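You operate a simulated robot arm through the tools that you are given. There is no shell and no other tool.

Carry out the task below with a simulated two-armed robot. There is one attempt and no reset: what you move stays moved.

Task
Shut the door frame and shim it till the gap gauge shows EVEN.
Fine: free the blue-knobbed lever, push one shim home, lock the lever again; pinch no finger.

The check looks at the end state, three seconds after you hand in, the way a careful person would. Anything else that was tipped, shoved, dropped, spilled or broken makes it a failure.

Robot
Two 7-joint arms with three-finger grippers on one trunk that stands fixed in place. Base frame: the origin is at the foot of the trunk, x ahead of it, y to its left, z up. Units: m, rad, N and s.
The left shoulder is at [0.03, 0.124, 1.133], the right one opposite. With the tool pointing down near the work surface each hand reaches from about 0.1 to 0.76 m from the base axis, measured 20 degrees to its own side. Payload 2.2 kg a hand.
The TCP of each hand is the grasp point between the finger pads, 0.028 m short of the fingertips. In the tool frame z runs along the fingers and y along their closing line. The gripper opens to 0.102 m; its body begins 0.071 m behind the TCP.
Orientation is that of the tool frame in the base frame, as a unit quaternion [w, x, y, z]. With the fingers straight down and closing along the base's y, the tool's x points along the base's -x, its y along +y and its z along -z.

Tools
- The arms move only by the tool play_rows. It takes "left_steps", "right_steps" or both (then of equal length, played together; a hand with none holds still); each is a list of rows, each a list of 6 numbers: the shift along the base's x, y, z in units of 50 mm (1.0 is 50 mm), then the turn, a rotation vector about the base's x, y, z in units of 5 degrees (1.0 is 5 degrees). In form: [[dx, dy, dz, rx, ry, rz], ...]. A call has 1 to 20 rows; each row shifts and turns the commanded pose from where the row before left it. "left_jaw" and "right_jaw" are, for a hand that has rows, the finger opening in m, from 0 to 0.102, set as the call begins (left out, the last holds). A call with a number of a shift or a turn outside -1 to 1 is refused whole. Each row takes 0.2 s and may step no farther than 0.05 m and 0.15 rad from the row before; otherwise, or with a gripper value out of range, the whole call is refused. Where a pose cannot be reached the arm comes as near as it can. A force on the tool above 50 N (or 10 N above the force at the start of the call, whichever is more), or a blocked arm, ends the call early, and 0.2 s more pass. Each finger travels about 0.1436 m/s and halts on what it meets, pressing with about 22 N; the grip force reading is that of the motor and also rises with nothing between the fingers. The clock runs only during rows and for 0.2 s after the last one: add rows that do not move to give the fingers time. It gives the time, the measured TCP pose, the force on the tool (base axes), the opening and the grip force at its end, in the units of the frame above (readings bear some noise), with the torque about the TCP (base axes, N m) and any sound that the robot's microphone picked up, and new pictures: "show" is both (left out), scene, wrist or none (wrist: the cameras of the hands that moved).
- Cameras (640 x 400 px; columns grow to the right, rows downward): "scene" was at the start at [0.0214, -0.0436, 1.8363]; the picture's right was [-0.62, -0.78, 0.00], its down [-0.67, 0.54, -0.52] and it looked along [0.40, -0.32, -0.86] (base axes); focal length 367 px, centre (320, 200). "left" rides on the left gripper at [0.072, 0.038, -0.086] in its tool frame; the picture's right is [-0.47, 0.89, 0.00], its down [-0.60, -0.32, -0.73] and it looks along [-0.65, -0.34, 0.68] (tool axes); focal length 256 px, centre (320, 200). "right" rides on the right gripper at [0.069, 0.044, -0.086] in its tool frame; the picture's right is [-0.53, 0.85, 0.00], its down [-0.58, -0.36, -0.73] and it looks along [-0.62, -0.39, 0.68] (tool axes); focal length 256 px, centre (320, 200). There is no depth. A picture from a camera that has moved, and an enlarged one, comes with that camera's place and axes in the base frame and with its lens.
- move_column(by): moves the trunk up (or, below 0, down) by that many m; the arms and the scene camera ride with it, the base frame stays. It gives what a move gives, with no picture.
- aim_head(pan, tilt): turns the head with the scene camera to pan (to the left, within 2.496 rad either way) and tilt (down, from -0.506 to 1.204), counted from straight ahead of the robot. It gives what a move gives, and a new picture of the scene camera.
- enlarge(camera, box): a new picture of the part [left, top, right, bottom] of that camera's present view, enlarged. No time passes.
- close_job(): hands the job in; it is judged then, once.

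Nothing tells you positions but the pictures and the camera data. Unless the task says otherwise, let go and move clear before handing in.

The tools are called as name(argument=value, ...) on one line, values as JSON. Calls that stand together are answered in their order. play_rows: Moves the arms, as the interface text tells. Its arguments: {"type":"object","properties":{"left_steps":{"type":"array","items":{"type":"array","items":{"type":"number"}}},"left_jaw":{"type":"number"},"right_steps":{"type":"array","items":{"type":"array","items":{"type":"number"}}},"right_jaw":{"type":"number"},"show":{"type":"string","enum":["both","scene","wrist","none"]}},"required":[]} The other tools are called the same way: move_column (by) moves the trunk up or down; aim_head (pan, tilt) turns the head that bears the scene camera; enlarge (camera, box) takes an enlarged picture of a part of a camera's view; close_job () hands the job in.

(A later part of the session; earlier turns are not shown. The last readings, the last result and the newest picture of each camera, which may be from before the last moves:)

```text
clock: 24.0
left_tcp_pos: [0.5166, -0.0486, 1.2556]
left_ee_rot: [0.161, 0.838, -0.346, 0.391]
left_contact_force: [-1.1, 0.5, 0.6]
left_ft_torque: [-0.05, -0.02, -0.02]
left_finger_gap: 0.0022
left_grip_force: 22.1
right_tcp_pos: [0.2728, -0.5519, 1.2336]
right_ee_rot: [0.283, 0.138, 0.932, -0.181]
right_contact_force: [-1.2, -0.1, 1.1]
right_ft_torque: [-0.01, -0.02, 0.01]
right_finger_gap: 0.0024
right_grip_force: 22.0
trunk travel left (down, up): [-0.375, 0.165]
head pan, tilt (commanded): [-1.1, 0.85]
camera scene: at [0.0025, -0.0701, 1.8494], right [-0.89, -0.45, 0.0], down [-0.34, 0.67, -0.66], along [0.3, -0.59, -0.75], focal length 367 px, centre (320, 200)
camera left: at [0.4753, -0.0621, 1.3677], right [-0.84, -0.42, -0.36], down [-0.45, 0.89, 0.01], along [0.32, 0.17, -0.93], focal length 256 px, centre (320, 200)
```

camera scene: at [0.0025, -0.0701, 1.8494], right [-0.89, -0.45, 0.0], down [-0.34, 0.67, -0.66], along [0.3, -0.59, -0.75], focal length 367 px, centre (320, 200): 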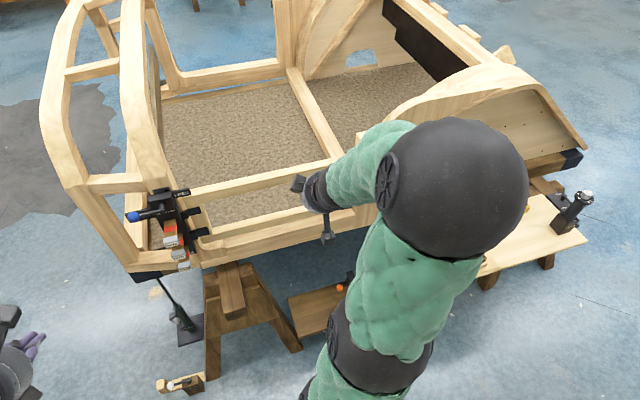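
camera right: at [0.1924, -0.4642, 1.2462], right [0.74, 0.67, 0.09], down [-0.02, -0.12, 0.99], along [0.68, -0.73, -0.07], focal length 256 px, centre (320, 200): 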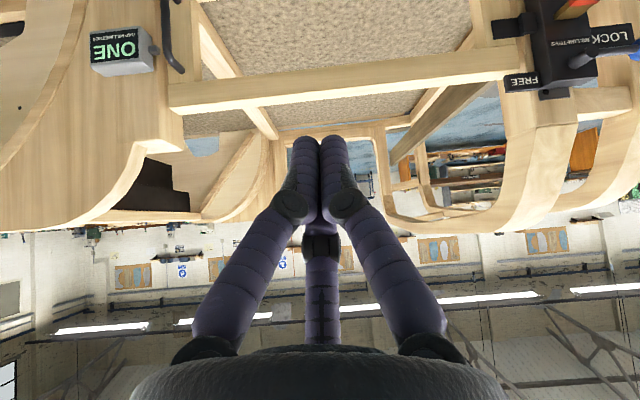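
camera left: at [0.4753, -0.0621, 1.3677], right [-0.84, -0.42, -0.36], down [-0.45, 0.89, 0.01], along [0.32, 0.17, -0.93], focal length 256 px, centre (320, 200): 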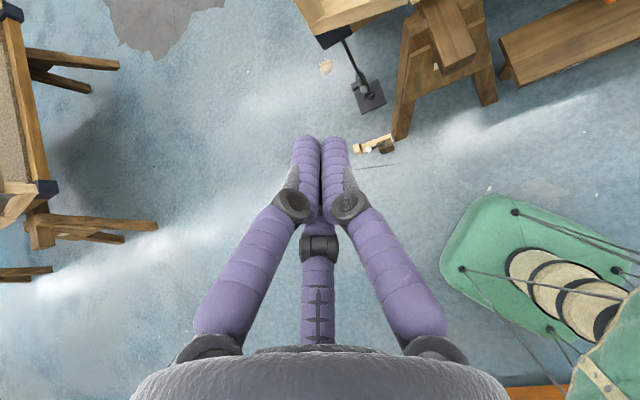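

The left hand turned without trouble. I'll bring the tool level and move to a standoff in front of the lever block.

play_rows(left_steps=[[0.21, -0.38, -0.39, -0.707, -0.707, 0], [0.21, -0.38, -0.39, -0.707, -0.707, 0], [0.21, -0.38, -0.39, -0.707, -0.707, 0], [0.21, -0.38, -0.39, -0.707, -0.707, 0], [0.21, -0.38, -0.39, -0.707, -0.707, 0], [0.21, -0.38, -0.39, -0.707, -0.707, 0], [0.21, -0.38, -0.39, -0.707, -0.707, 0], [0.21, -0.38, -0.39, -0.707, -0.707, 0]], show="both")

```text
clock: 25.8
left_tcp_pos: [0.6015, -0.2017, 1.0996]
left_ee_rot: [0.269, 0.654, -0.27, 0.653]
left_contact_force: [0.0, -0.9, 0.2]
left_ft_torque: [0.02, 0.0, -0.04]
left_finger_gap: 0.002
left_grip_force: 22.1
right_tcp_pos: [0.2744, -0.553, 1.2314]
right_ee_rot: [0.282, 0.14, 0.932, -0.18]
right_contact_force: [0.2, -0.6, -0.6]
right_ft_torque: [-0.04, -0.01, -0.02]
right_finger_gap: 0.0022
right_grip_force: 22.4
trunk travel left (down, up): [-0.375, 0.165]
head pan, tilt (commanded): [-1.1, 0.85]
camera scene: at [0.0056, -0.072, 1.8493], right [-0.89, -0.45, 0.0], down [-0.34, 0.67, -0.66], along [0.3, -0.59, -0.75], focal length 367 px, centre (320, 200)
camera left: at [0.5138, -0.168, 1.1727], right [-0.62, -0.63, -0.47], down [-0.29, 0.74, -0.6], along [0.72, -0.24, -0.65], focal length 256 px, centre (320, 200)
```

scene: 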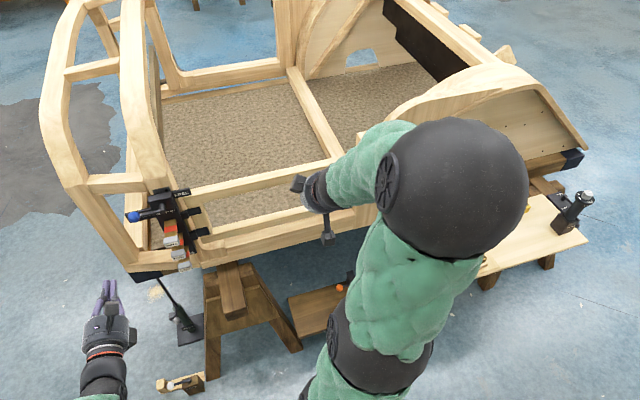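
left: 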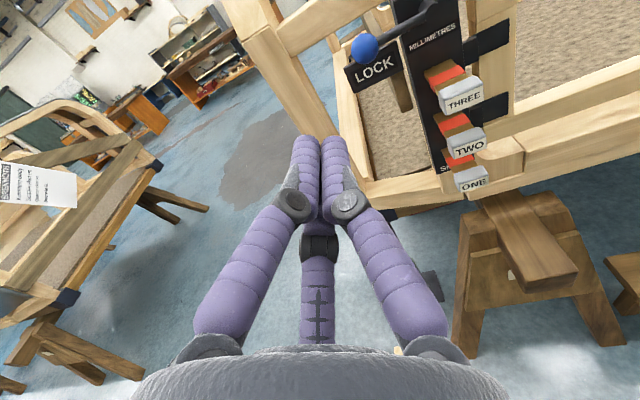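

The wrist camera now has a clear view of the lever, shims and LOCK label. I'll enlarge it and pin down positions before approaching the lever.

enlarge(camera="left", box=[330, 0, 530, 200])

enlarge(camera="scene", box=[110, 170, 230, 280])

enlarge(camera="right", box=[500, 0, 640, 110])

```text
2.00 times, centred on (430, 100) of left
camera zoom: at [0.5138, -0.168, 1.1727], right [-0.62, -0.63, -0.47], down [-0.29, 0.74, -0.6], along [0.72, -0.24, -0.65], focal length 512 px, centre (100, 400)
```

zoom: 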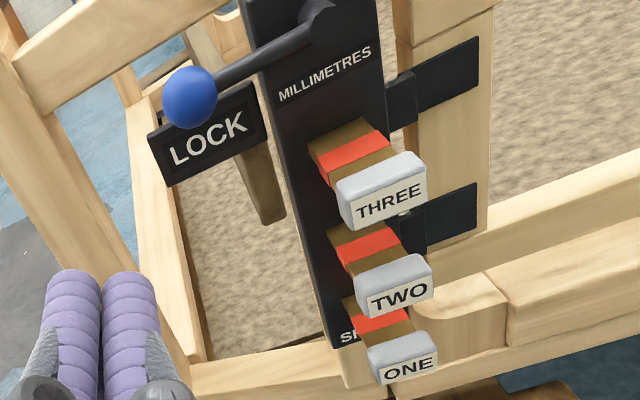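

```text
3.64 times, centred on (170, 225) of scene
camera zoom: at [0.0056, -0.072, 1.8493], right [-0.89, -0.45, 0.0], down [-0.34, 0.67, -0.66], along [0.3, -0.59, -0.75], focal length 1334 px, centre (866, 109)
```

zoom: 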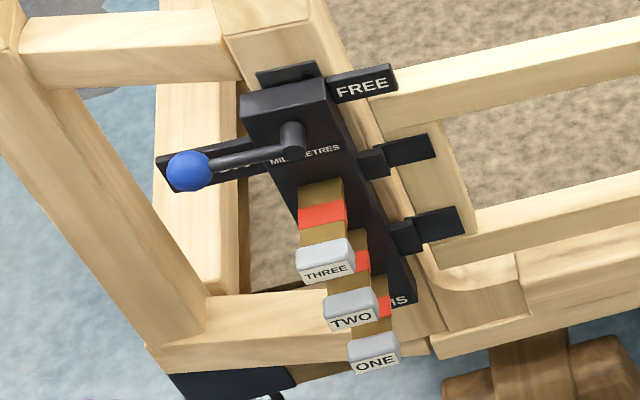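

```text
3.64 times, centred on (570, 55) of right
camera zoom: at [0.1939, -0.4664, 1.2461], right [0.73, 0.67, 0.09], down [-0.02, -0.11, 0.99], along [0.68, -0.73, -0.07], focal length 931 px, centre (-589, 727)
```

zoom: 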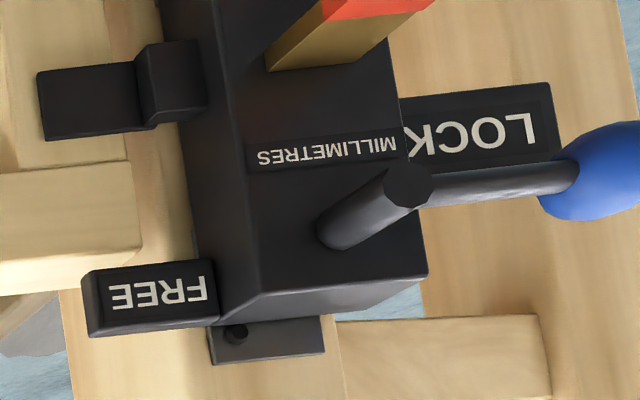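

Positions are consistent between cameras:
- Lever stem tip: about [0.699, -0.465, 1.065].
- Knob: [0.750, -0.406, 1.060].
- Shim fronts at [0.646, -0.411], at z = 0.852, 0.92 and 0.987 for ONE, TWO and THREE.

I'll move to just in front of and below the lever arm, between the knob and shim THREE.

play_rows(left_steps=[[0.168, -0.579, -0.286, 0, 0, 0], [0.168, -0.579, -0.286, 0, 0, 0], [0.168, -0.579, -0.286, 0, 0, 0], [0.168, -0.579, -0.286, 0, 0, 0], [0.168, -0.579, -0.286, 0, 0, 0]], show="both")

```text
clock: 27.0
left_tcp_pos: [0.6405, -0.3473, 1.0249]
left_ee_rot: [0.27, 0.654, -0.271, 0.653]
left_contact_force: [0.1, 0.5, 0.5]
left_ft_torque: [0.02, 0.0, -0.05]
left_finger_gap: 0.002
left_grip_force: 22.2
right_tcp_pos: [0.2741, -0.5531, 1.2315]
right_ee_rot: [0.285, 0.14, 0.931, -0.18]
right_contact_force: [-0.1, 0.0, -0.3]
right_ft_torque: [0.05, -0.01, 0.02]
right_finger_gap: 0.0024
right_grip_force: 22.2
trunk travel left (down, up): [-0.375, 0.165]
head pan, tilt (commanded): [-1.1, 0.85]
camera scene: at [0.0043, -0.0721, 1.8493], right [-0.89, -0.45, 0.0], down [-0.34, 0.67, -0.66], along [0.3, -0.59, -0.75], focal length 367 px, centre (320, 200)
camera left: at [0.5528, -0.3137, 1.0994], right [-0.63, -0.62, -0.47], down [-0.29, 0.74, -0.6], along [0.72, -0.24, -0.65], focal length 256 px, centre (320, 200)
```

scene: 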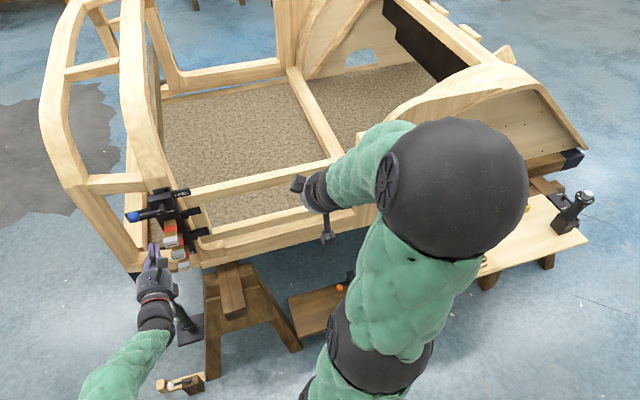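
left: 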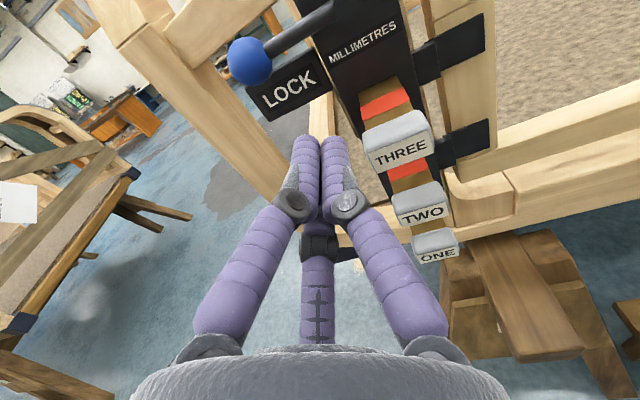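

The fingertips sit left of shim THREE's head and below the lever arm. I'll shift a few millimetres left and then slide forward under the arm.

play_rows(left_steps=[[0.13, 0.13, 0.06, 0, 0, 0], [0.3, -0.3, 0, 0, 0, 0], [0.3, -0.3, 0, 0, 0, 0], [0.3, -0.3, 0, 0, 0, 0]], show="both")

```text
clock: 28.0
left_tcp_pos: [0.6946, -0.3851, 1.0306]
left_ee_rot: [0.27, 0.656, -0.271, 0.651]
left_contact_force: [0.1, -0.6, 0.6]
left_ft_torque: [-0.01, 0.0, 0.02]
left_finger_gap: 0.0023
left_grip_force: 22.0
right_tcp_pos: [0.2747, -0.5524, 1.2321]
right_ee_rot: [0.283, 0.14, 0.931, -0.18]
right_contact_force: [0.1, 0.2, 0.1]
right_ft_torque: [0.02, 0.0, 0.0]
right_finger_gap: 0.0022
right_grip_force: 21.7
trunk travel left (down, up): [-0.375, 0.165]
head pan, tilt (commanded): [-1.1, 0.85]
camera scene: at [0.0043, -0.0718, 1.8493], right [-0.89, -0.45, 0.0], down [-0.34, 0.67, -0.66], along [0.3, -0.59, -0.75], focal length 367 px, centre (320, 200)
camera left: at [0.6057, -0.3517, 1.1033], right [-0.63, -0.62, -0.46], down [-0.29, 0.74, -0.6], along [0.72, -0.24, -0.65], focal length 256 px, centre (320, 200)
```

scene: 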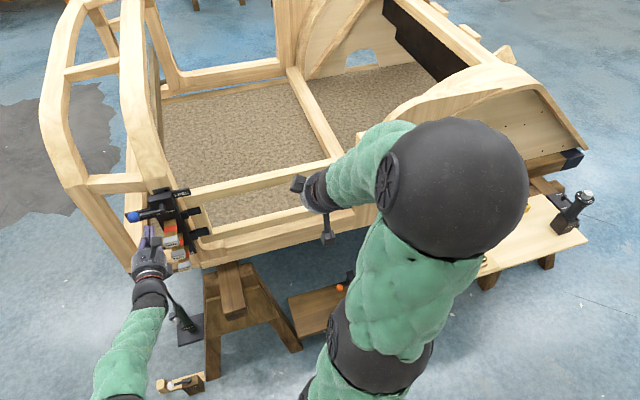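
left: 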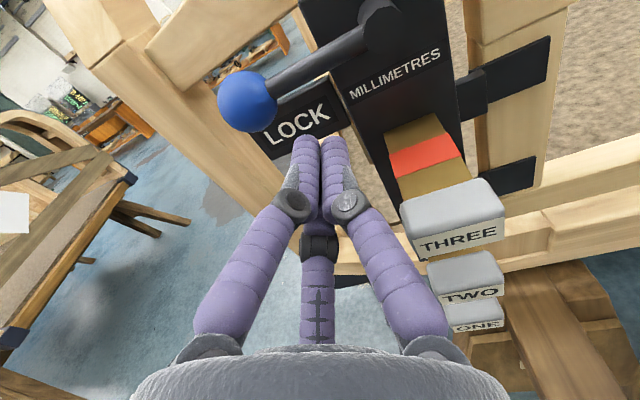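

There is clear space beside shim THREE. I'll slide forward about 3.5 cm so the fingertips are fully beneath the lever arm.

play_rows(left_steps=[[0.25, -0.25, 0, 0, 0, 0], [0.25, -0.25, 0, 0, 0, 0]], show="both")

enlarge(camera="left", box=[180, 0, 420, 200])

enlarge(camera="scene", box=[110, 170, 230, 280])

```text
clock: 28.6
left_tcp_pos: [0.7158, -0.4086, 1.033]
left_ee_rot: [0.27, 0.655, -0.272, 0.651]
left_contact_force: [-0.1, 0.7, -0.5]
left_ft_torque: [0.04, 0.04, -0.01]
left_finger_gap: 0.0023
left_grip_force: 22.0
right_tcp_pos: [0.2734, -0.5535, 1.2318]
right_ee_rot: [0.284, 0.14, 0.931, -0.18]
right_contact_force: [-0.6, 0.3, 0.3]
right_ft_torque: [0.03, 0.04, -0.01]
right_finger_gap: 0.0021
right_grip_force: 22.0
trunk travel left (down, up): [-0.375, 0.165]
head pan, tilt (commanded): [-1.1, 0.85]
camera scene: at [0.0034, -0.071, 1.8493], right [-0.89, -0.45, 0.0], down [-0.34, 0.67, -0.66], along [0.3, -0.59, -0.75], focal length 367 px, centre (320, 200)
camera left: at [0.6291, -0.3755, 1.1048], right [-0.63, -0.62, -0.47], down [-0.29, 0.74, -0.6], along [0.72, -0.24, -0.65], focal length 256 px, centre (320, 200)
```

scene: 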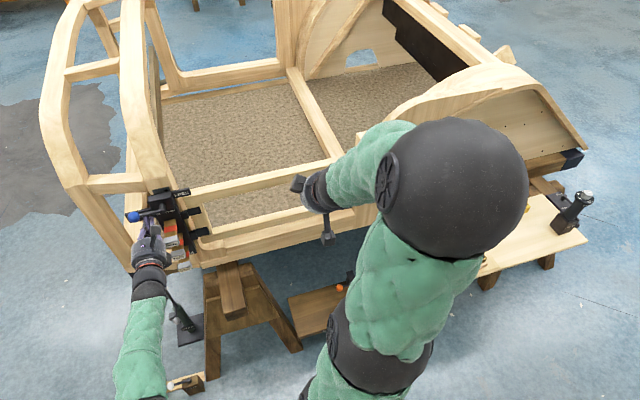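
left: 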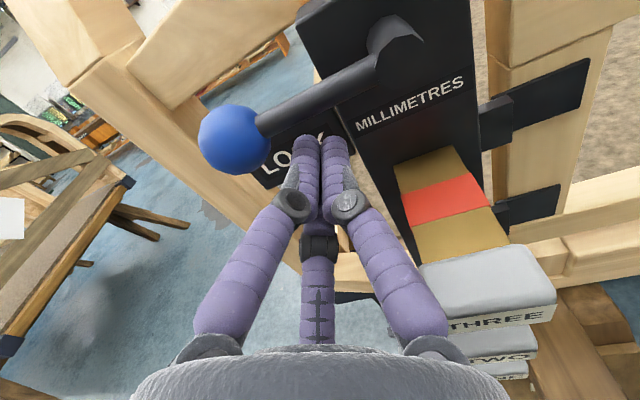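

```text
2.00 times, centred on (300, 100) of left
camera zoom: at [0.6291, -0.3755, 1.1048], right [-0.63, -0.62, -0.47], down [-0.29, 0.74, -0.6], along [0.72, -0.24, -0.65], focal length 512 px, centre (360, 400)
```

zoom: 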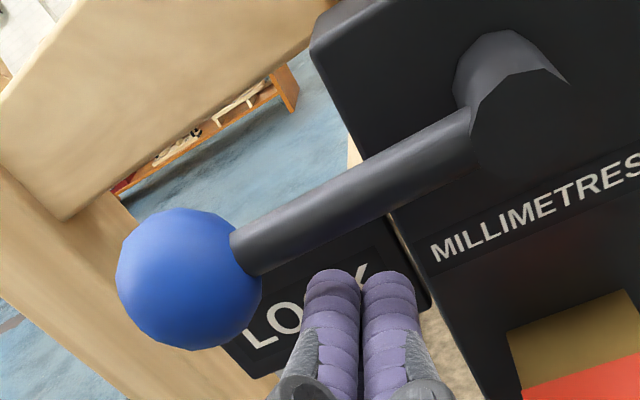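

```text
3.64 times, centred on (170, 225) of scene
camera zoom: at [0.0034, -0.071, 1.8493], right [-0.89, -0.45, 0.0], down [-0.34, 0.67, -0.66], along [0.3, -0.59, -0.75], focal length 1334 px, centre (866, 109)
```

zoom: 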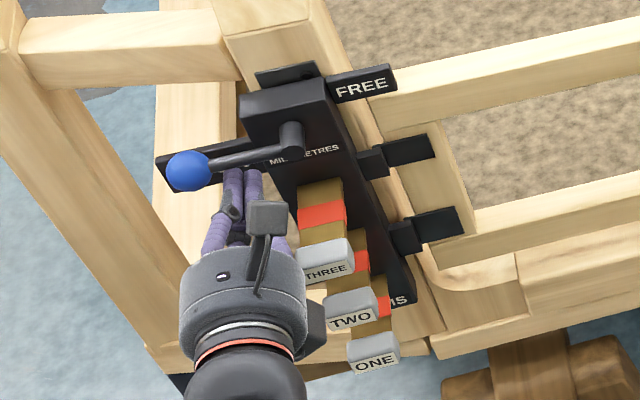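

The fingertips are under the lever arm with no contact force. I'll lift gently to start swinging the lever up and over towards FREE.

play_rows(left_steps=[[-0.02, -0.02, 0.24, 0, 0, 0], [0.03, 0.03, 0.22, 0, 0, 0], [0.01, 0.01, 0.28, 0, 0, 0]], show="both")

enlarge(camera="left", box=[180, 0, 420, 200])

enlarge(camera="scene", box=[110, 170, 230, 280])

```text
clock: 29.4
left_tcp_pos: [0.7202, -0.4086, 1.0704]
left_ee_rot: [0.271, 0.653, -0.271, 0.653]
left_contact_force: [0.0, -0.2, -0.7]
left_ft_torque: [-0.03, 0.0, 0.03]
left_finger_gap: 0.0022
left_grip_force: 21.7
right_tcp_pos: [0.2742, -0.5527, 1.232]
right_ee_rot: [0.283, 0.14, 0.931, -0.181]
right_contact_force: [-0.1, 0.4, 0.1]
right_ft_torque: [-0.02, 0.0, 0.02]
right_finger_gap: 0.002
right_grip_force: 21.3
trunk travel left (down, up): [-0.375, 0.165]
head pan, tilt (commanded): [-1.1, 0.85]
camera scene: at [0.0036, -0.0708, 1.8495], right [-0.89, -0.45, 0.0], down [-0.34, 0.67, -0.66], along [0.3, -0.59, -0.75], focal length 367 px, centre (320, 200)
camera left: at [0.6323, -0.375, 1.1436], right [-0.63, -0.63, -0.47], down [-0.29, 0.74, -0.6], along [0.72, -0.24, -0.65], focal length 256 px, centre (320, 200)
```

scene: 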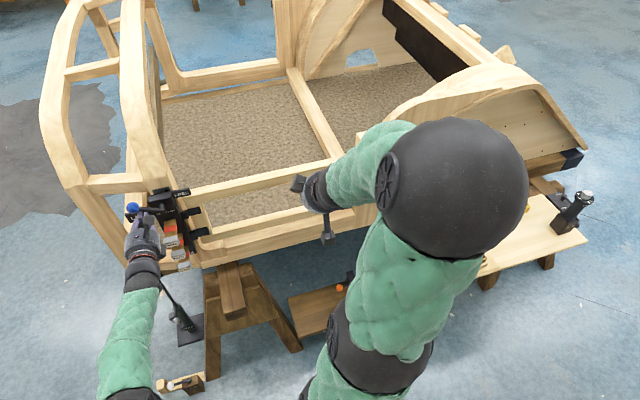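
left: 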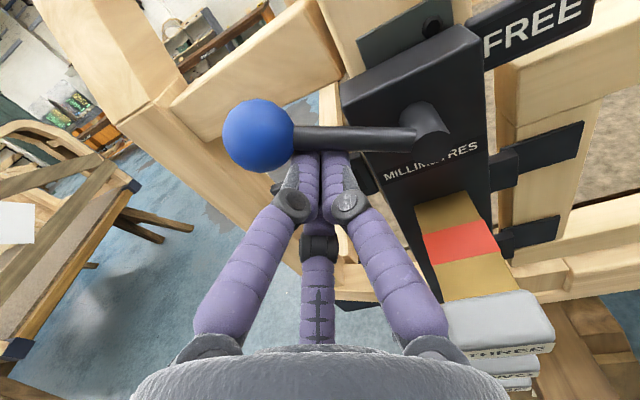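

```text
2.00 times, centred on (300, 100) of left
camera zoom: at [0.6323, -0.375, 1.1436], right [-0.63, -0.63, -0.47], down [-0.29, 0.74, -0.6], along [0.72, -0.24, -0.65], focal length 512 px, centre (360, 400)
```

zoom: 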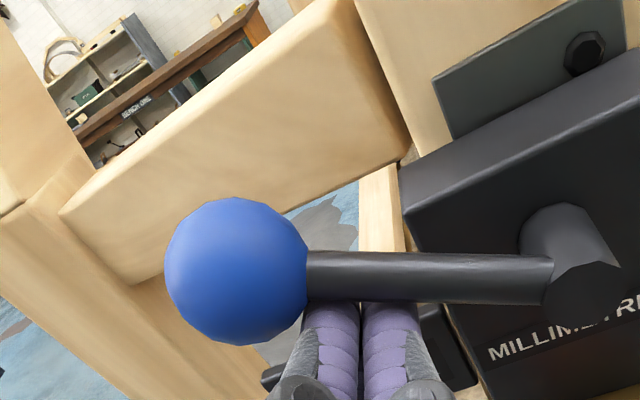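

```text
3.64 times, centred on (170, 225) of scene
camera zoom: at [0.0036, -0.0708, 1.8495], right [-0.89, -0.45, 0.0], down [-0.34, 0.67, -0.66], along [0.3, -0.59, -0.75], focal length 1334 px, centre (866, 109)
```

zoom: 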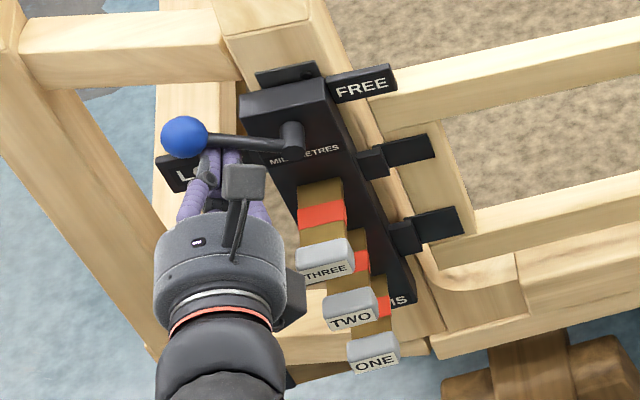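

The lever is rising smoothly. I'll continue the arc to the top.

play_rows(left_steps=[[-0.075, -0.075, 0.258, 0, 0, 0], [-0.092, -0.092, 0.246, 0, 0, 0], [-0.1315, -0.1315, 0.202, 0, 0, 0], [-0.165, -0.165, 0.146, 0, 0, 0]], show="both")

enlarge(camera="scene", box=[110, 150, 230, 260])

```text
clock: 30.4
left_tcp_pos: [0.6984, -0.4278, 1.1092]
left_ee_rot: [0.27, 0.655, -0.269, 0.652]
left_contact_force: [8.3, 6.3, -5.0]
left_ft_torque: [0.08, 0.0, 0.19]
left_finger_gap: 0.0022
left_grip_force: 31.3
right_tcp_pos: [0.2755, -0.5507, 1.232]
right_ee_rot: [0.283, 0.14, 0.932, -0.18]
right_contact_force: [0.8, 0.9, -0.2]
right_ft_torque: [0.01, -0.01, -0.04]
right_finger_gap: 0.0024
right_grip_force: 21.8
trunk travel left (down, up): [-0.375, 0.165]
head pan, tilt (commanded): [-1.1, 0.85]
camera scene: at [0.0065, -0.0697, 1.8494], right [-0.89, -0.45, 0.0], down [-0.34, 0.67, -0.66], along [0.3, -0.59, -0.75], focal length 367 px, centre (320, 200)
camera left: at [0.6104, -0.3954, 1.1831], right [-0.63, -0.63, -0.46], down [-0.3, 0.74, -0.6], along [0.72, -0.24, -0.65], focal length 256 px, centre (320, 200)
```

scene: 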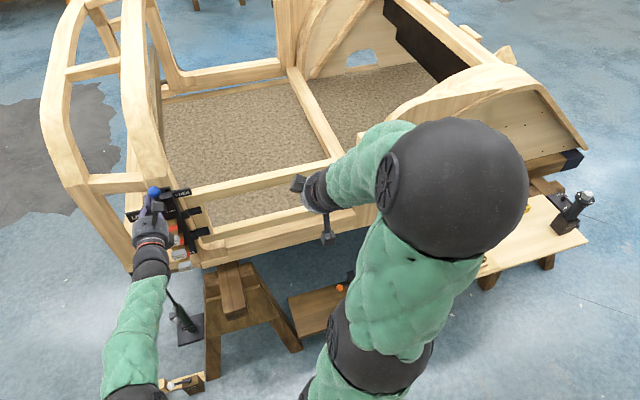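
left: 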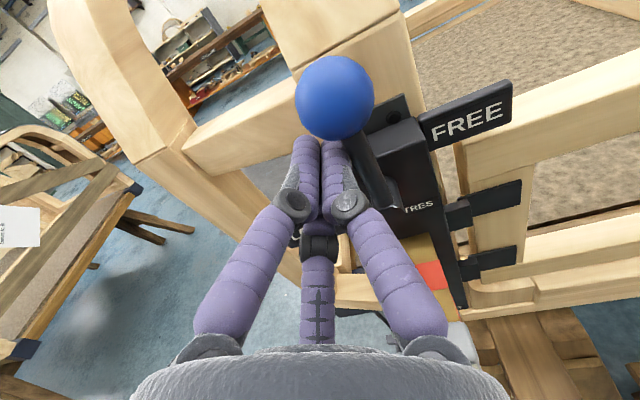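

```text
3.64 times, centred on (170, 205) of scene
camera zoom: at [0.0065, -0.0697, 1.8494], right [-0.89, -0.45, 0.0], down [-0.34, 0.67, -0.66], along [0.3, -0.59, -0.75], focal length 1334 px, centre (866, 182)
```

zoom: 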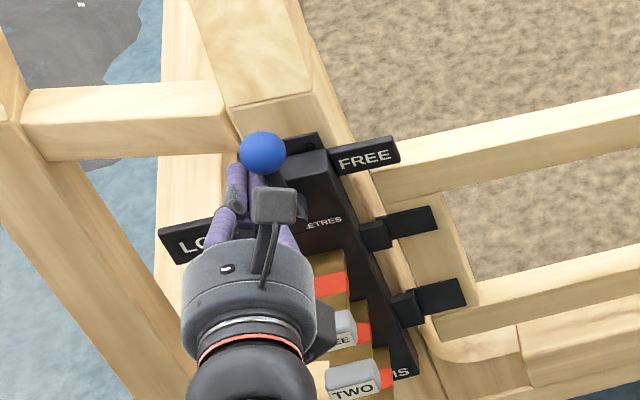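

The lever is about vertical, with roughly 11 N of resistance. I'll keep following the arc carefully towards FREE.

play_rows(left_steps=[[-0.185, -0.185, 0.082, 0, 0, 0], [-0.197, -0.197, 0.01, 0, 0, 0]], show="both")

enlarge(camera="scene", box=[110, 150, 230, 260])

```text
clock: 30.9
left_tcp_pos: [0.6972, -0.4289, 1.11]
left_ee_rot: [0.269, 0.66, -0.262, 0.65]
left_contact_force: [20.8, 32.6, -7.3]
left_ft_torque: [0.16, -0.04, 0.4]
left_finger_gap: 0.002
left_grip_force: 31.8
left hand out of reach, approached as far as the arm can: row 2
right_tcp_pos: [0.2726, -0.5521, 1.2328]
right_ee_rot: [0.282, 0.141, 0.932, -0.182]
right_contact_force: [-0.3, -0.6, 0.2]
right_ft_torque: [0.02, -0.03, 0.05]
right_finger_gap: 0.0019
right_grip_force: 22.8
trunk travel left (down, up): [-0.375, 0.165]
head pan, tilt (commanded): [-1.1, 0.85]
stopped in row 2 (left hand): the force on the tool passed its limit at 53 N (the readings are from after the stop); the commanded pose is now the measured one
camera scene: at [0.0058, -0.0692, 1.8494], right [-0.89, -0.45, 0.0], down [-0.34, 0.67, -0.66], along [0.3, -0.59, -0.75], focal length 367 px, centre (320, 200)
camera left: at [0.6102, -0.3965, 1.1849], right [-0.62, -0.64, -0.45], down [-0.31, 0.74, -0.6], along [0.72, -0.23, -0.66], focal length 256 px, centre (320, 200)
```

scene: 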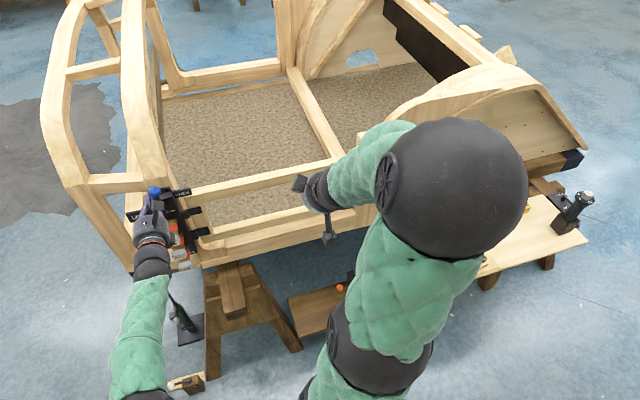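
left: 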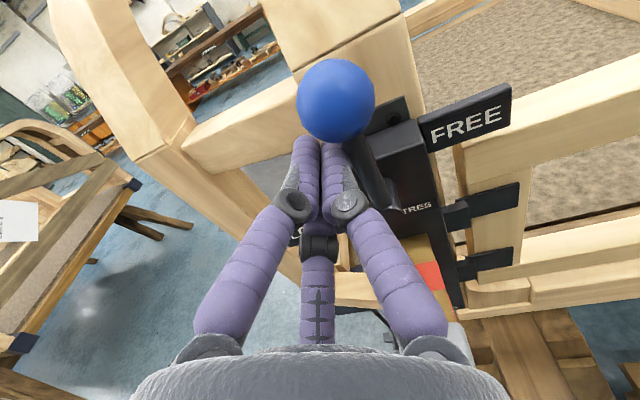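

```text
3.64 times, centred on (170, 205) of scene
camera zoom: at [0.0058, -0.0692, 1.8494], right [-0.89, -0.45, 0.0], down [-0.34, 0.67, -0.66], along [0.3, -0.59, -0.75], focal length 1334 px, centre (866, 182)
```

zoom: 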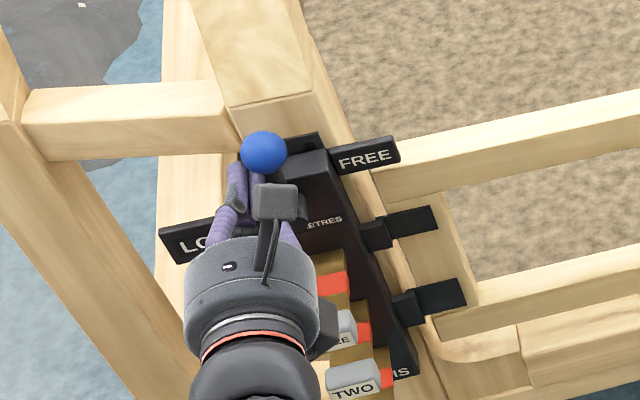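

The lever has stopped about upright with over 50 N of resistance. That may be the FREE stop, so I'll look from the right camera before forcing anything.

enlarge(camera="right", box=[480, 0, 640, 120])

enlarge(camera="left", box=[260, 30, 540, 230])

enlarge(camera="right", box=[60, 0, 220, 120])

```text
3.33 times, centred on (560, 60) of right
camera zoom: at [0.1922, -0.4656, 1.2467], right [0.74, 0.67, 0.09], down [-0.02, -0.11, 0.99], along [0.68, -0.73, -0.07], focal length 853 px, centre (-480, 667)
```

zoom: 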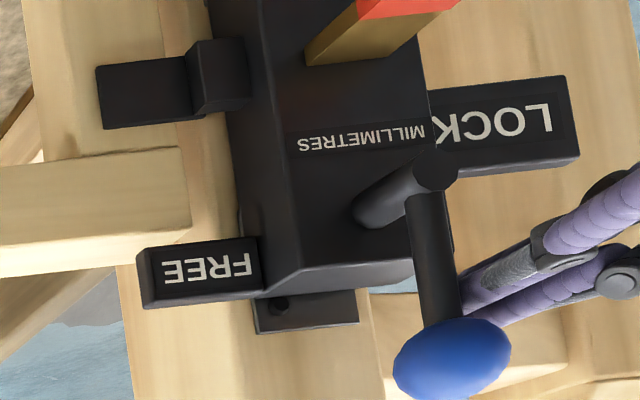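

```text
2.00 times, centred on (400, 130) of left
camera zoom: at [0.6102, -0.3965, 1.1849], right [-0.62, -0.64, -0.45], down [-0.31, 0.74, -0.6], along [0.72, -0.23, -0.66], focal length 512 px, centre (160, 340)
```

zoom: 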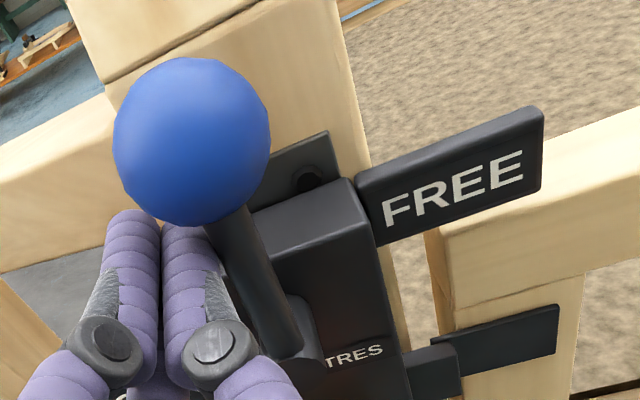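

```text
3.33 times, centred on (140, 60) of right
camera zoom: at [0.1922, -0.4656, 1.2467], right [0.74, 0.67, 0.09], down [-0.02, -0.11, 0.99], along [0.68, -0.73, -0.07], focal length 853 px, centre (920, 667)
```

zoom: 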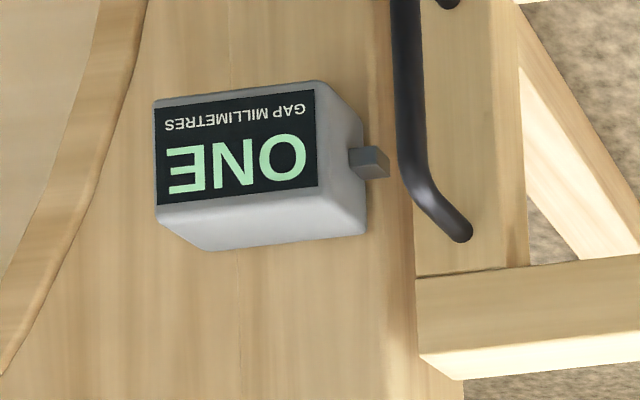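

The lever is vertical with nothing else touching it, so upright is the FREE stop after a quarter turn. I'll back the fingers off to the left and out, then check that the lever stays put.

play_rows(left_steps=[[0.2, 0.2, 0, 0, 0, 0], [0.2, 0.2, 0, 0, 0, 0], [-0.35, 0.35, 0, 0, 0, 0], [-0.5, 0.5, 0, 0, 0, 0], [-0.5, 0.5, 0, 0, 0, 0], [-0.5, 0.5, 0, 0, 0, 0]], show="both")

enlarge(camera="scene", box=[110, 150, 230, 280])

enlarge(camera="left", box=[260, 0, 560, 220])

```text
clock: 32.3
left_tcp_pos: [0.6175, -0.3213, 1.1131]
left_ee_rot: [0.27, 0.656, -0.268, 0.652]
left_contact_force: [-0.1, 1.0, 0.6]
left_ft_torque: [0.04, 0.0, 0.04]
left_finger_gap: 0.002
left_grip_force: 31.3
right_tcp_pos: [0.2707, -0.5521, 1.2315]
right_ee_rot: [0.284, 0.139, 0.931, -0.18]
right_contact_force: [-0.2, -0.2, 0.4]
right_ft_torque: [0.0, 0.0, 0.01]
right_finger_gap: 0.0021
right_grip_force: 22.5
trunk travel left (down, up): [-0.375, 0.165]
head pan, tilt (commanded): [-1.1, 0.85]
camera scene: at [0.0024, -0.07, 1.8494], right [-0.89, -0.45, 0.0], down [-0.34, 0.67, -0.66], along [0.3, -0.59, -0.75], focal length 367 px, centre (320, 200)
camera left: at [0.5297, -0.2877, 1.1864], right [-0.63, -0.63, -0.46], down [-0.3, 0.74, -0.6], along [0.72, -0.24, -0.65], focal length 256 px, centre (320, 200)
```

scene: 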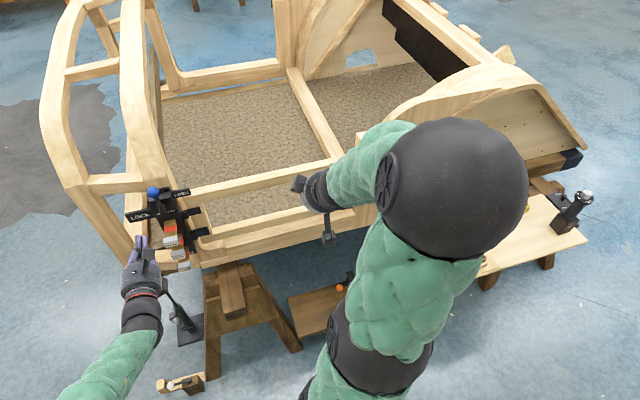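
left: 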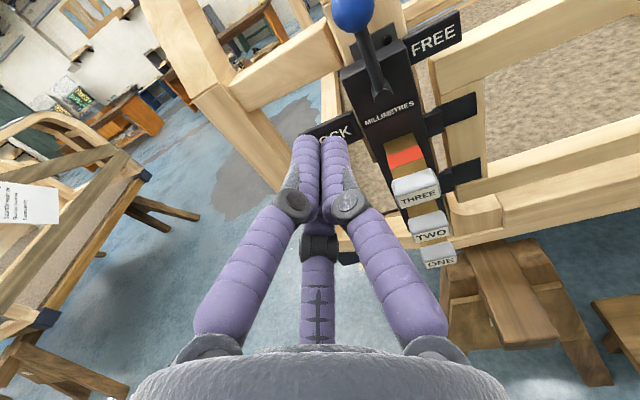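

```text
3.08 times, centred on (170, 215) of scene
camera zoom: at [0.0024, -0.07, 1.8494], right [-0.89, -0.45, 0.0], down [-0.34, 0.67, -0.66], along [0.3, -0.59, -0.75], focal length 1129 px, centre (782, 154)
```

zoom: 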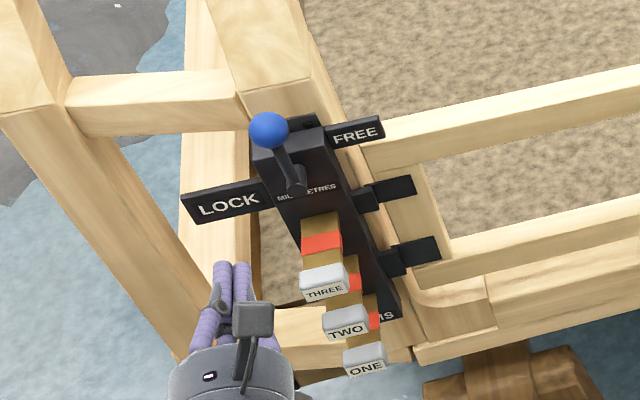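

```text
1.82 times, centred on (410, 110) of left
camera zoom: at [0.5297, -0.2877, 1.1864], right [-0.63, -0.63, -0.46], down [-0.3, 0.74, -0.6], along [0.72, -0.24, -0.65], focal length 465 px, centre (156, 364)
```

zoom: 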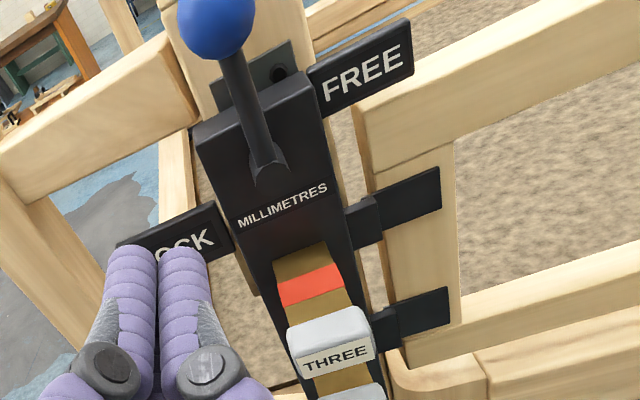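

The lever stays upright. I'll back off and drop to shim ONE's height, in front of its head at z ≈ 0.85.

play_rows(left_steps=[[-0.3, 0.1, -0.4, 0, 0, 0], [-0.14, -0.06, -0.8, 0, 0, 0], [-0.14, -0.06, -0.8, 0, 0, 0], [-0.14, -0.06, -0.8, 0, 0, 0], [-0.14, -0.06, -0.8, 0, 0, 0], [-0.09, -0.06, -0.8, 0, 0, 0], [0, -0.07, -0.86, 0, 0, 0]], show="both")

enlarge(camera="left", box=[240, 0, 480, 200])

enlarge(camera="scene", box=[110, 170, 230, 290])

```text
clock: 33.9
left_tcp_pos: [0.5721, -0.3376, 0.8485]
left_ee_rot: [0.27, 0.656, -0.268, 0.652]
left_contact_force: [0.6, -1.2, 0.7]
left_ft_torque: [0.05, 0.05, -0.06]
left_finger_gap: 0.0019
left_grip_force: 31.3
right_tcp_pos: [0.2736, -0.5533, 1.2324]
right_ee_rot: [0.283, 0.14, 0.931, -0.18]
right_contact_force: [-0.5, -0.6, -0.5]
right_ft_torque: [0.03, 0.01, -0.02]
right_finger_gap: 0.0024
right_grip_force: 22.1
trunk travel left (down, up): [-0.375, 0.165]
head pan, tilt (commanded): [-1.1, 0.85]
camera scene: at [0.0042, -0.0715, 1.8493], right [-0.89, -0.45, 0.0], down [-0.34, 0.67, -0.66], along [0.3, -0.59, -0.75], focal length 367 px, centre (320, 200)
camera left: at [0.485, -0.3042, 0.9215], right [-0.63, -0.63, -0.46], down [-0.3, 0.74, -0.6], along [0.72, -0.24, -0.65], focal length 256 px, centre (320, 200)
```

scene: 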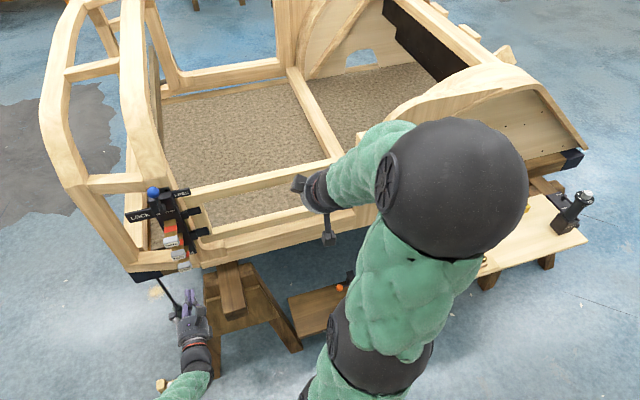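
left: 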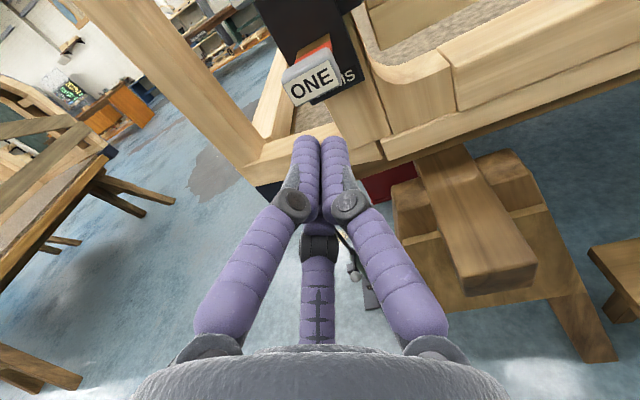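

```text
2.00 times, centred on (360, 100) of left
camera zoom: at [0.485, -0.3042, 0.9215], right [-0.63, -0.63, -0.46], down [-0.3, 0.74, -0.6], along [0.72, -0.24, -0.65], focal length 512 px, centre (240, 400)
```

zoom: 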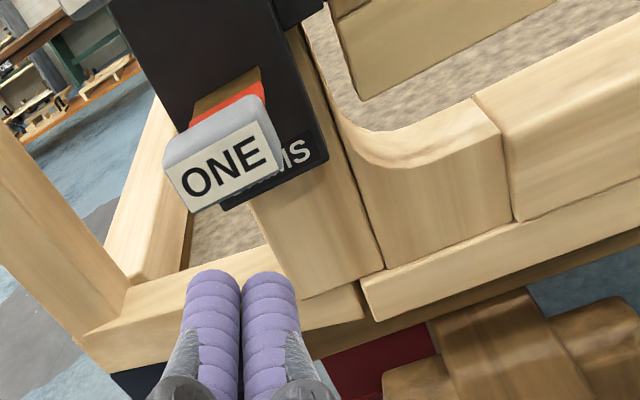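

```text
3.33 times, centred on (170, 230) of scene
camera zoom: at [0.0042, -0.0715, 1.8493], right [-0.89, -0.45, 0.0], down [-0.34, 0.67, -0.66], along [0.3, -0.59, -0.75], focal length 1223 px, centre (820, 100)
```

zoom: 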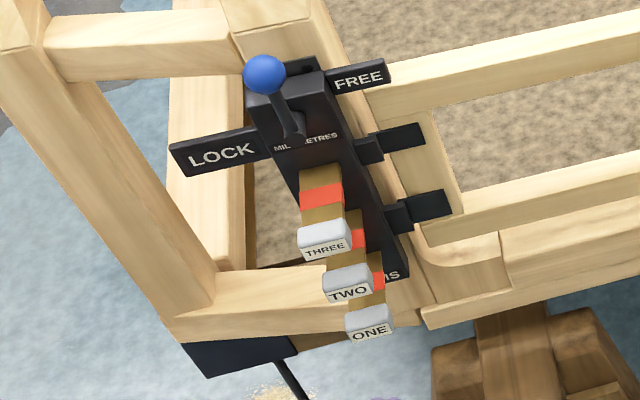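

Shim ONE's face is at about [0.648, -0.409, 0.853], nearly dead ahead. I'll correct 4 mm upward and move forward until just short of touching it.

play_rows(left_steps=[[0.33, -0.28, 0.09, 0, 0, 0], [0.3, -0.3, 0, 0, 0, 0], [0.25, -0.25, 0, 0, 0, 0]], show="both")

enlarge(camera="left", box=[240, 40, 440, 200])

enlarge(camera="scene", box=[110, 170, 230, 290])

```text
clock: 34.7
left_tcp_pos: [0.6069, -0.3676, 0.8652]
left_ee_rot: [0.271, 0.657, -0.268, 0.65]
left_contact_force: [-0.3, 0.2, -0.3]
left_ft_torque: [-0.03, -0.05, 0.03]
left_finger_gap: 0.0023
left_grip_force: 31.5
left hand out of reach, approached as far as the arm can: row 2, 3
right_tcp_pos: [0.2731, -0.553, 1.2326]
right_ee_rot: [0.283, 0.141, 0.931, -0.182]
right_contact_force: [0.7, -0.4, -0.9]
right_ft_torque: [0.01, -0.01, 0.03]
right_finger_gap: 0.0021
right_grip_force: 22.4
trunk travel left (down, up): [-0.375, 0.165]
head pan, tilt (commanded): [-1.1, 0.85]
camera scene: at [0.0042, -0.0711, 1.8494], right [-0.89, -0.45, 0.0], down [-0.34, 0.67, -0.66], along [0.3, -0.59, -0.75], focal length 367 px, centre (320, 200)
camera left: at [0.5197, -0.3355, 0.939], right [-0.63, -0.63, -0.46], down [-0.3, 0.74, -0.6], along [0.72, -0.24, -0.66], focal length 256 px, centre (320, 200)
```

scene: 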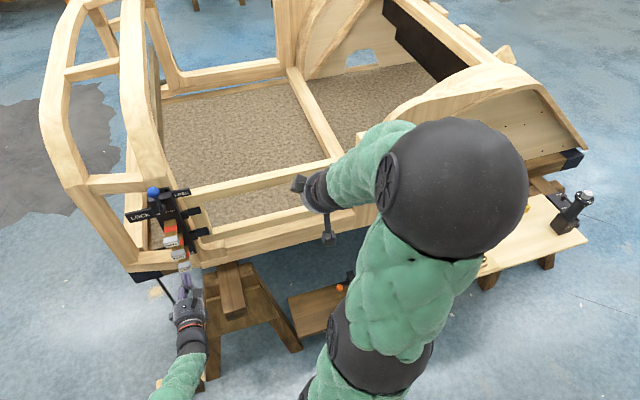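
left: 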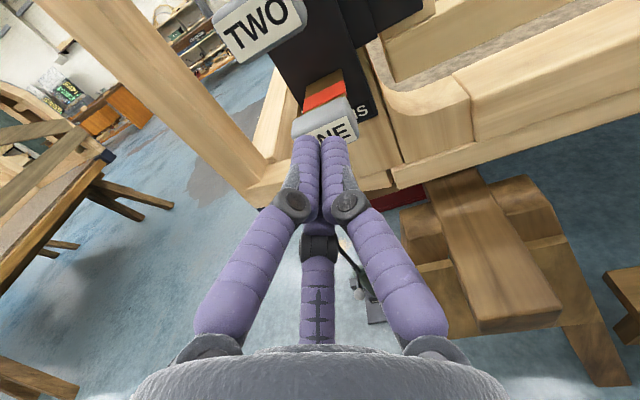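

```text
2.50 times, centred on (340, 120) of left
camera zoom: at [0.5197, -0.3355, 0.939], right [-0.63, -0.63, -0.46], down [-0.3, 0.74, -0.6], along [0.72, -0.24, -0.66], focal length 640 px, centre (270, 400)
```

zoom: 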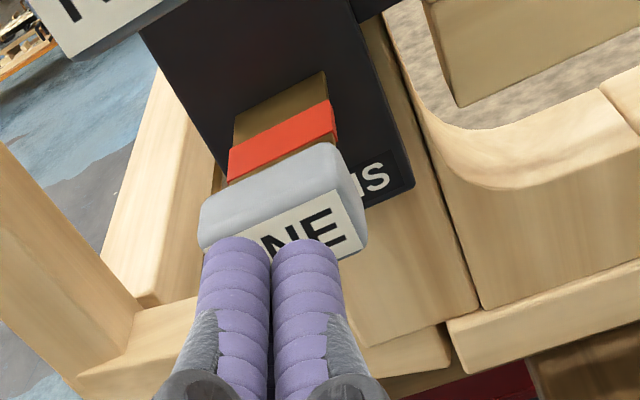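

```text
3.33 times, centred on (170, 230) of scene
camera zoom: at [0.0042, -0.0711, 1.8494], right [-0.89, -0.45, 0.0], down [-0.34, 0.67, -0.66], along [0.3, -0.59, -0.75], focal length 1223 px, centre (820, 100)
```

zoom: 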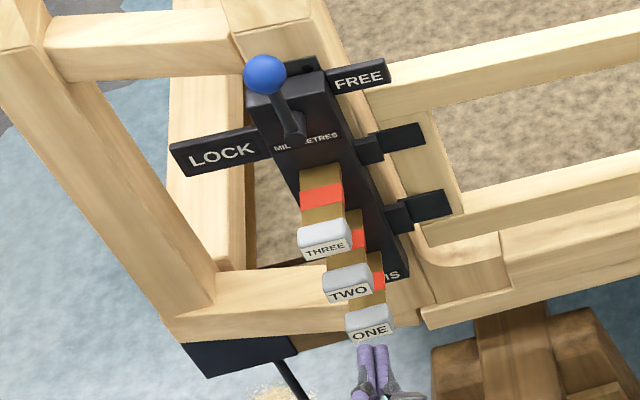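

The left arm runs out of reach at this height, whereas the right arm's shoulder is closer to the shims. I'll withdraw the left arm back, up and to its own side, then use the right arm for shim ONE.

play_rows(left_steps=[[-0.5, 0.5, 0, 0, 0, 0], [-0.5, 0.5, 0, 0, 0, 0], [-0.5, 0.5, 0, 0, 0, 0], [-0.5, 0.5, 0, 0, 0, 0], [-0.17, 0.6, 0.57, 0, 0, 0], [-0.17, 0.6, 0.57, 0, 0, 0], [-0.17, 0.6, 0.57, 0, 0, 0], [-0.17, 0.6, 0.57, 0, 0, 0], [-0.17, 0.6, 0.57, 0, 0, 0], [-0.17, 0.6, 0.57, 0, 0, 0], [-0.17, 0.6, 0.57, 0, 0, 0], [-0.17, 0.6, 0.57, 0, 0, 0]], show="both")

```text
clock: 37.3
left_tcp_pos: [0.4382, -0.0283, 1.0949]
left_ee_rot: [0.27, 0.657, -0.267, 0.651]
left_contact_force: [0.5, 0.9, 0.2]
left_ft_torque: [0.04, 0.01, 0.01]
left_finger_gap: 0.0019
left_grip_force: 31.8
right_tcp_pos: [0.2712, -0.5523, 1.2328]
right_ee_rot: [0.283, 0.139, 0.931, -0.181]
right_contact_force: [0.0, 0.0, -0.3]
right_ft_torque: [0.01, -0.02, -0.02]
right_finger_gap: 0.0021
right_grip_force: 21.2
trunk travel left (down, up): [-0.375, 0.165]
head pan, tilt (commanded): [-1.1, 0.85]
camera scene: at [0.0024, -0.0696, 1.8494], right [-0.89, -0.45, 0.0], down [-0.34, 0.67, -0.66], along [0.3, -0.59, -0.75], focal length 367 px, centre (320, 200)
camera left: at [0.3508, 0.005, 1.168], right [-0.63, -0.63, -0.46], down [-0.3, 0.74, -0.6], along [0.72, -0.24, -0.65], focal length 256 px, centre (320, 200)
```

scene: 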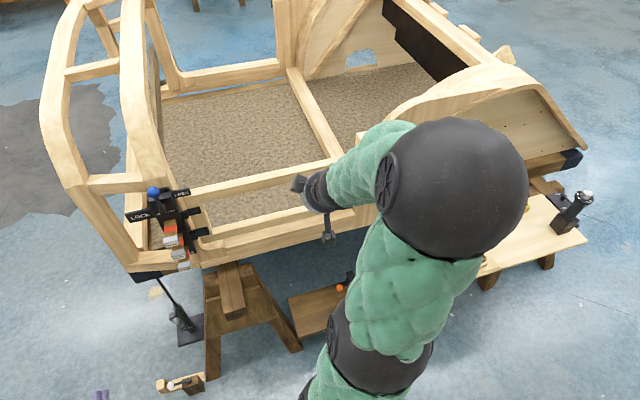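
left: 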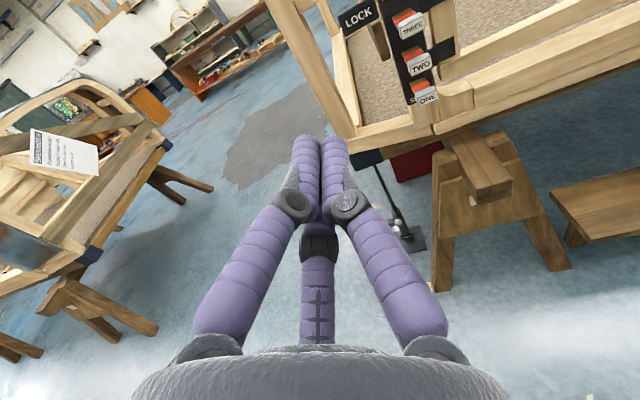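

The lever stays at FREE. I'll tuck the left arm further to its side while the right hand levels out and turns towards the shims, stopping at a standoff.

play_rows(left_steps=[[-0.1, 0.8, 0.2, 0, 0, 0], [-0.1, 0.8, 0.2, 0, 0, 0], [-0.1, 0.8, 0.2, 0, 0, 0], [-0.1, 0.8, 0.2, 0, 0, 0], [0, 0, 0, 0, 0, 0], [0, 0, 0, 0, 0, 0], [0, 0, 0, 0, 0, 0], [0, 0, 0, 0, 0, 0]], right_steps=[[0.261, 0.24, -0.2, -0.94, 0.114, 0.322], [0.261, 0.24, -0.2, -0.94, 0.114, 0.322], [0.261, 0.24, -0.2, -0.94, 0.114, 0.322], [0.261, 0.24, -0.2, -0.94, 0.114, 0.322], [0.261, 0.24, -0.2, -0.94, 0.114, 0.322], [0.261, 0.24, -0.2, -0.94, 0.114, 0.322], [0.261, 0.24, -0.2, -0.94, 0.114, 0.322], [0.261, 0.24, -0.2, -0.94, 0.114, 0.322]], show="both")

```text
clock: 39.1
left_tcp_pos: [0.4218, 0.1311, 1.1343]
left_ee_rot: [0.271, 0.657, -0.268, 0.651]
left_contact_force: [0.0, 0.0, -0.7]
left_ft_torque: [-0.01, 0.02, -0.02]
left_finger_gap: 0.0022
left_grip_force: 31.7
right_tcp_pos: [0.3598, -0.4764, 1.177]
right_ee_rot: [0.297, -0.052, 0.853, -0.426]
right_contact_force: [0.3, 0.2, 0.0]
right_ft_torque: [0.02, -0.04, -0.04]
right_finger_gap: 0.0021
right_grip_force: 21.6
right hand out of reach, approached as far as the arm can: row 1, 2
trunk travel left (down, up): [-0.375, 0.165]
head pan, tilt (commanded): [-1.1, 0.85]
camera scene: at [0.0046, -0.0711, 1.8494], right [-0.89, -0.45, 0.0], down [-0.34, 0.67, -0.66], along [0.3, -0.59, -0.75], focal length 367 px, centre (320, 200)
camera right: at [0.2635, -0.411, 1.1508], right [0.58, 0.72, -0.39], down [0.01, 0.48, 0.88], along [0.82, -0.51, 0.27], focal length 256 px, centre (320, 200)
camera left: at [0.3337, 0.1648, 1.2075], right [-0.63, -0.63, -0.46], down [-0.3, 0.74, -0.6], along [0.72, -0.24, -0.65], focal length 256 px, centre (320, 200)
```

scene: 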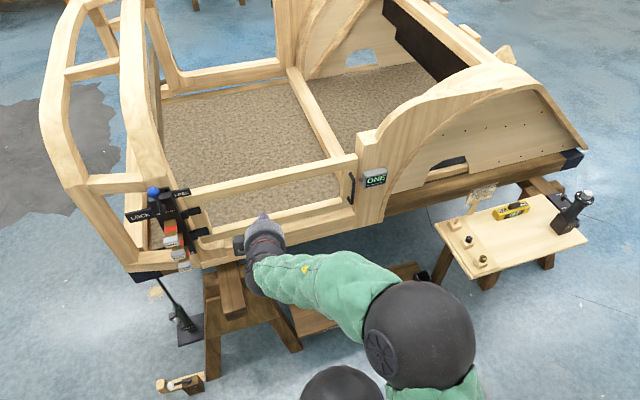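
right: 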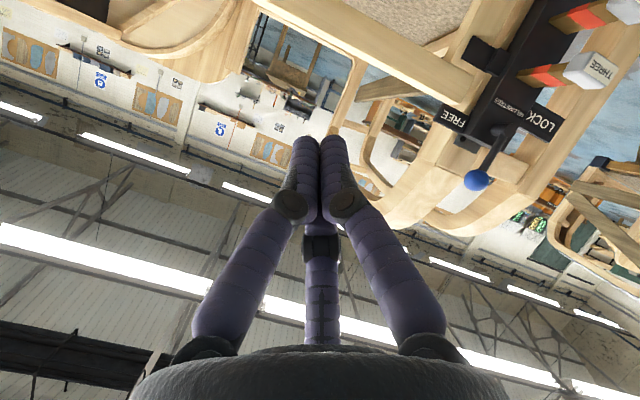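
left: 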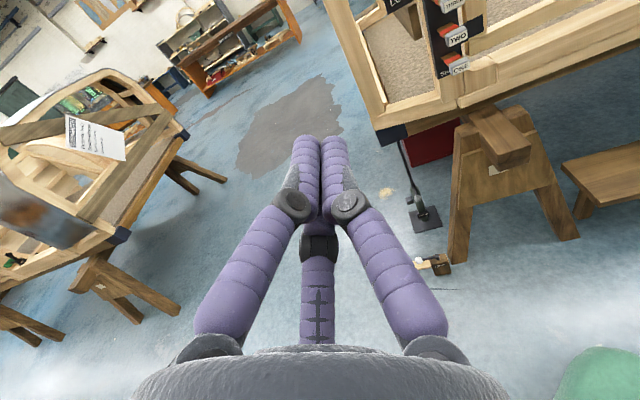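

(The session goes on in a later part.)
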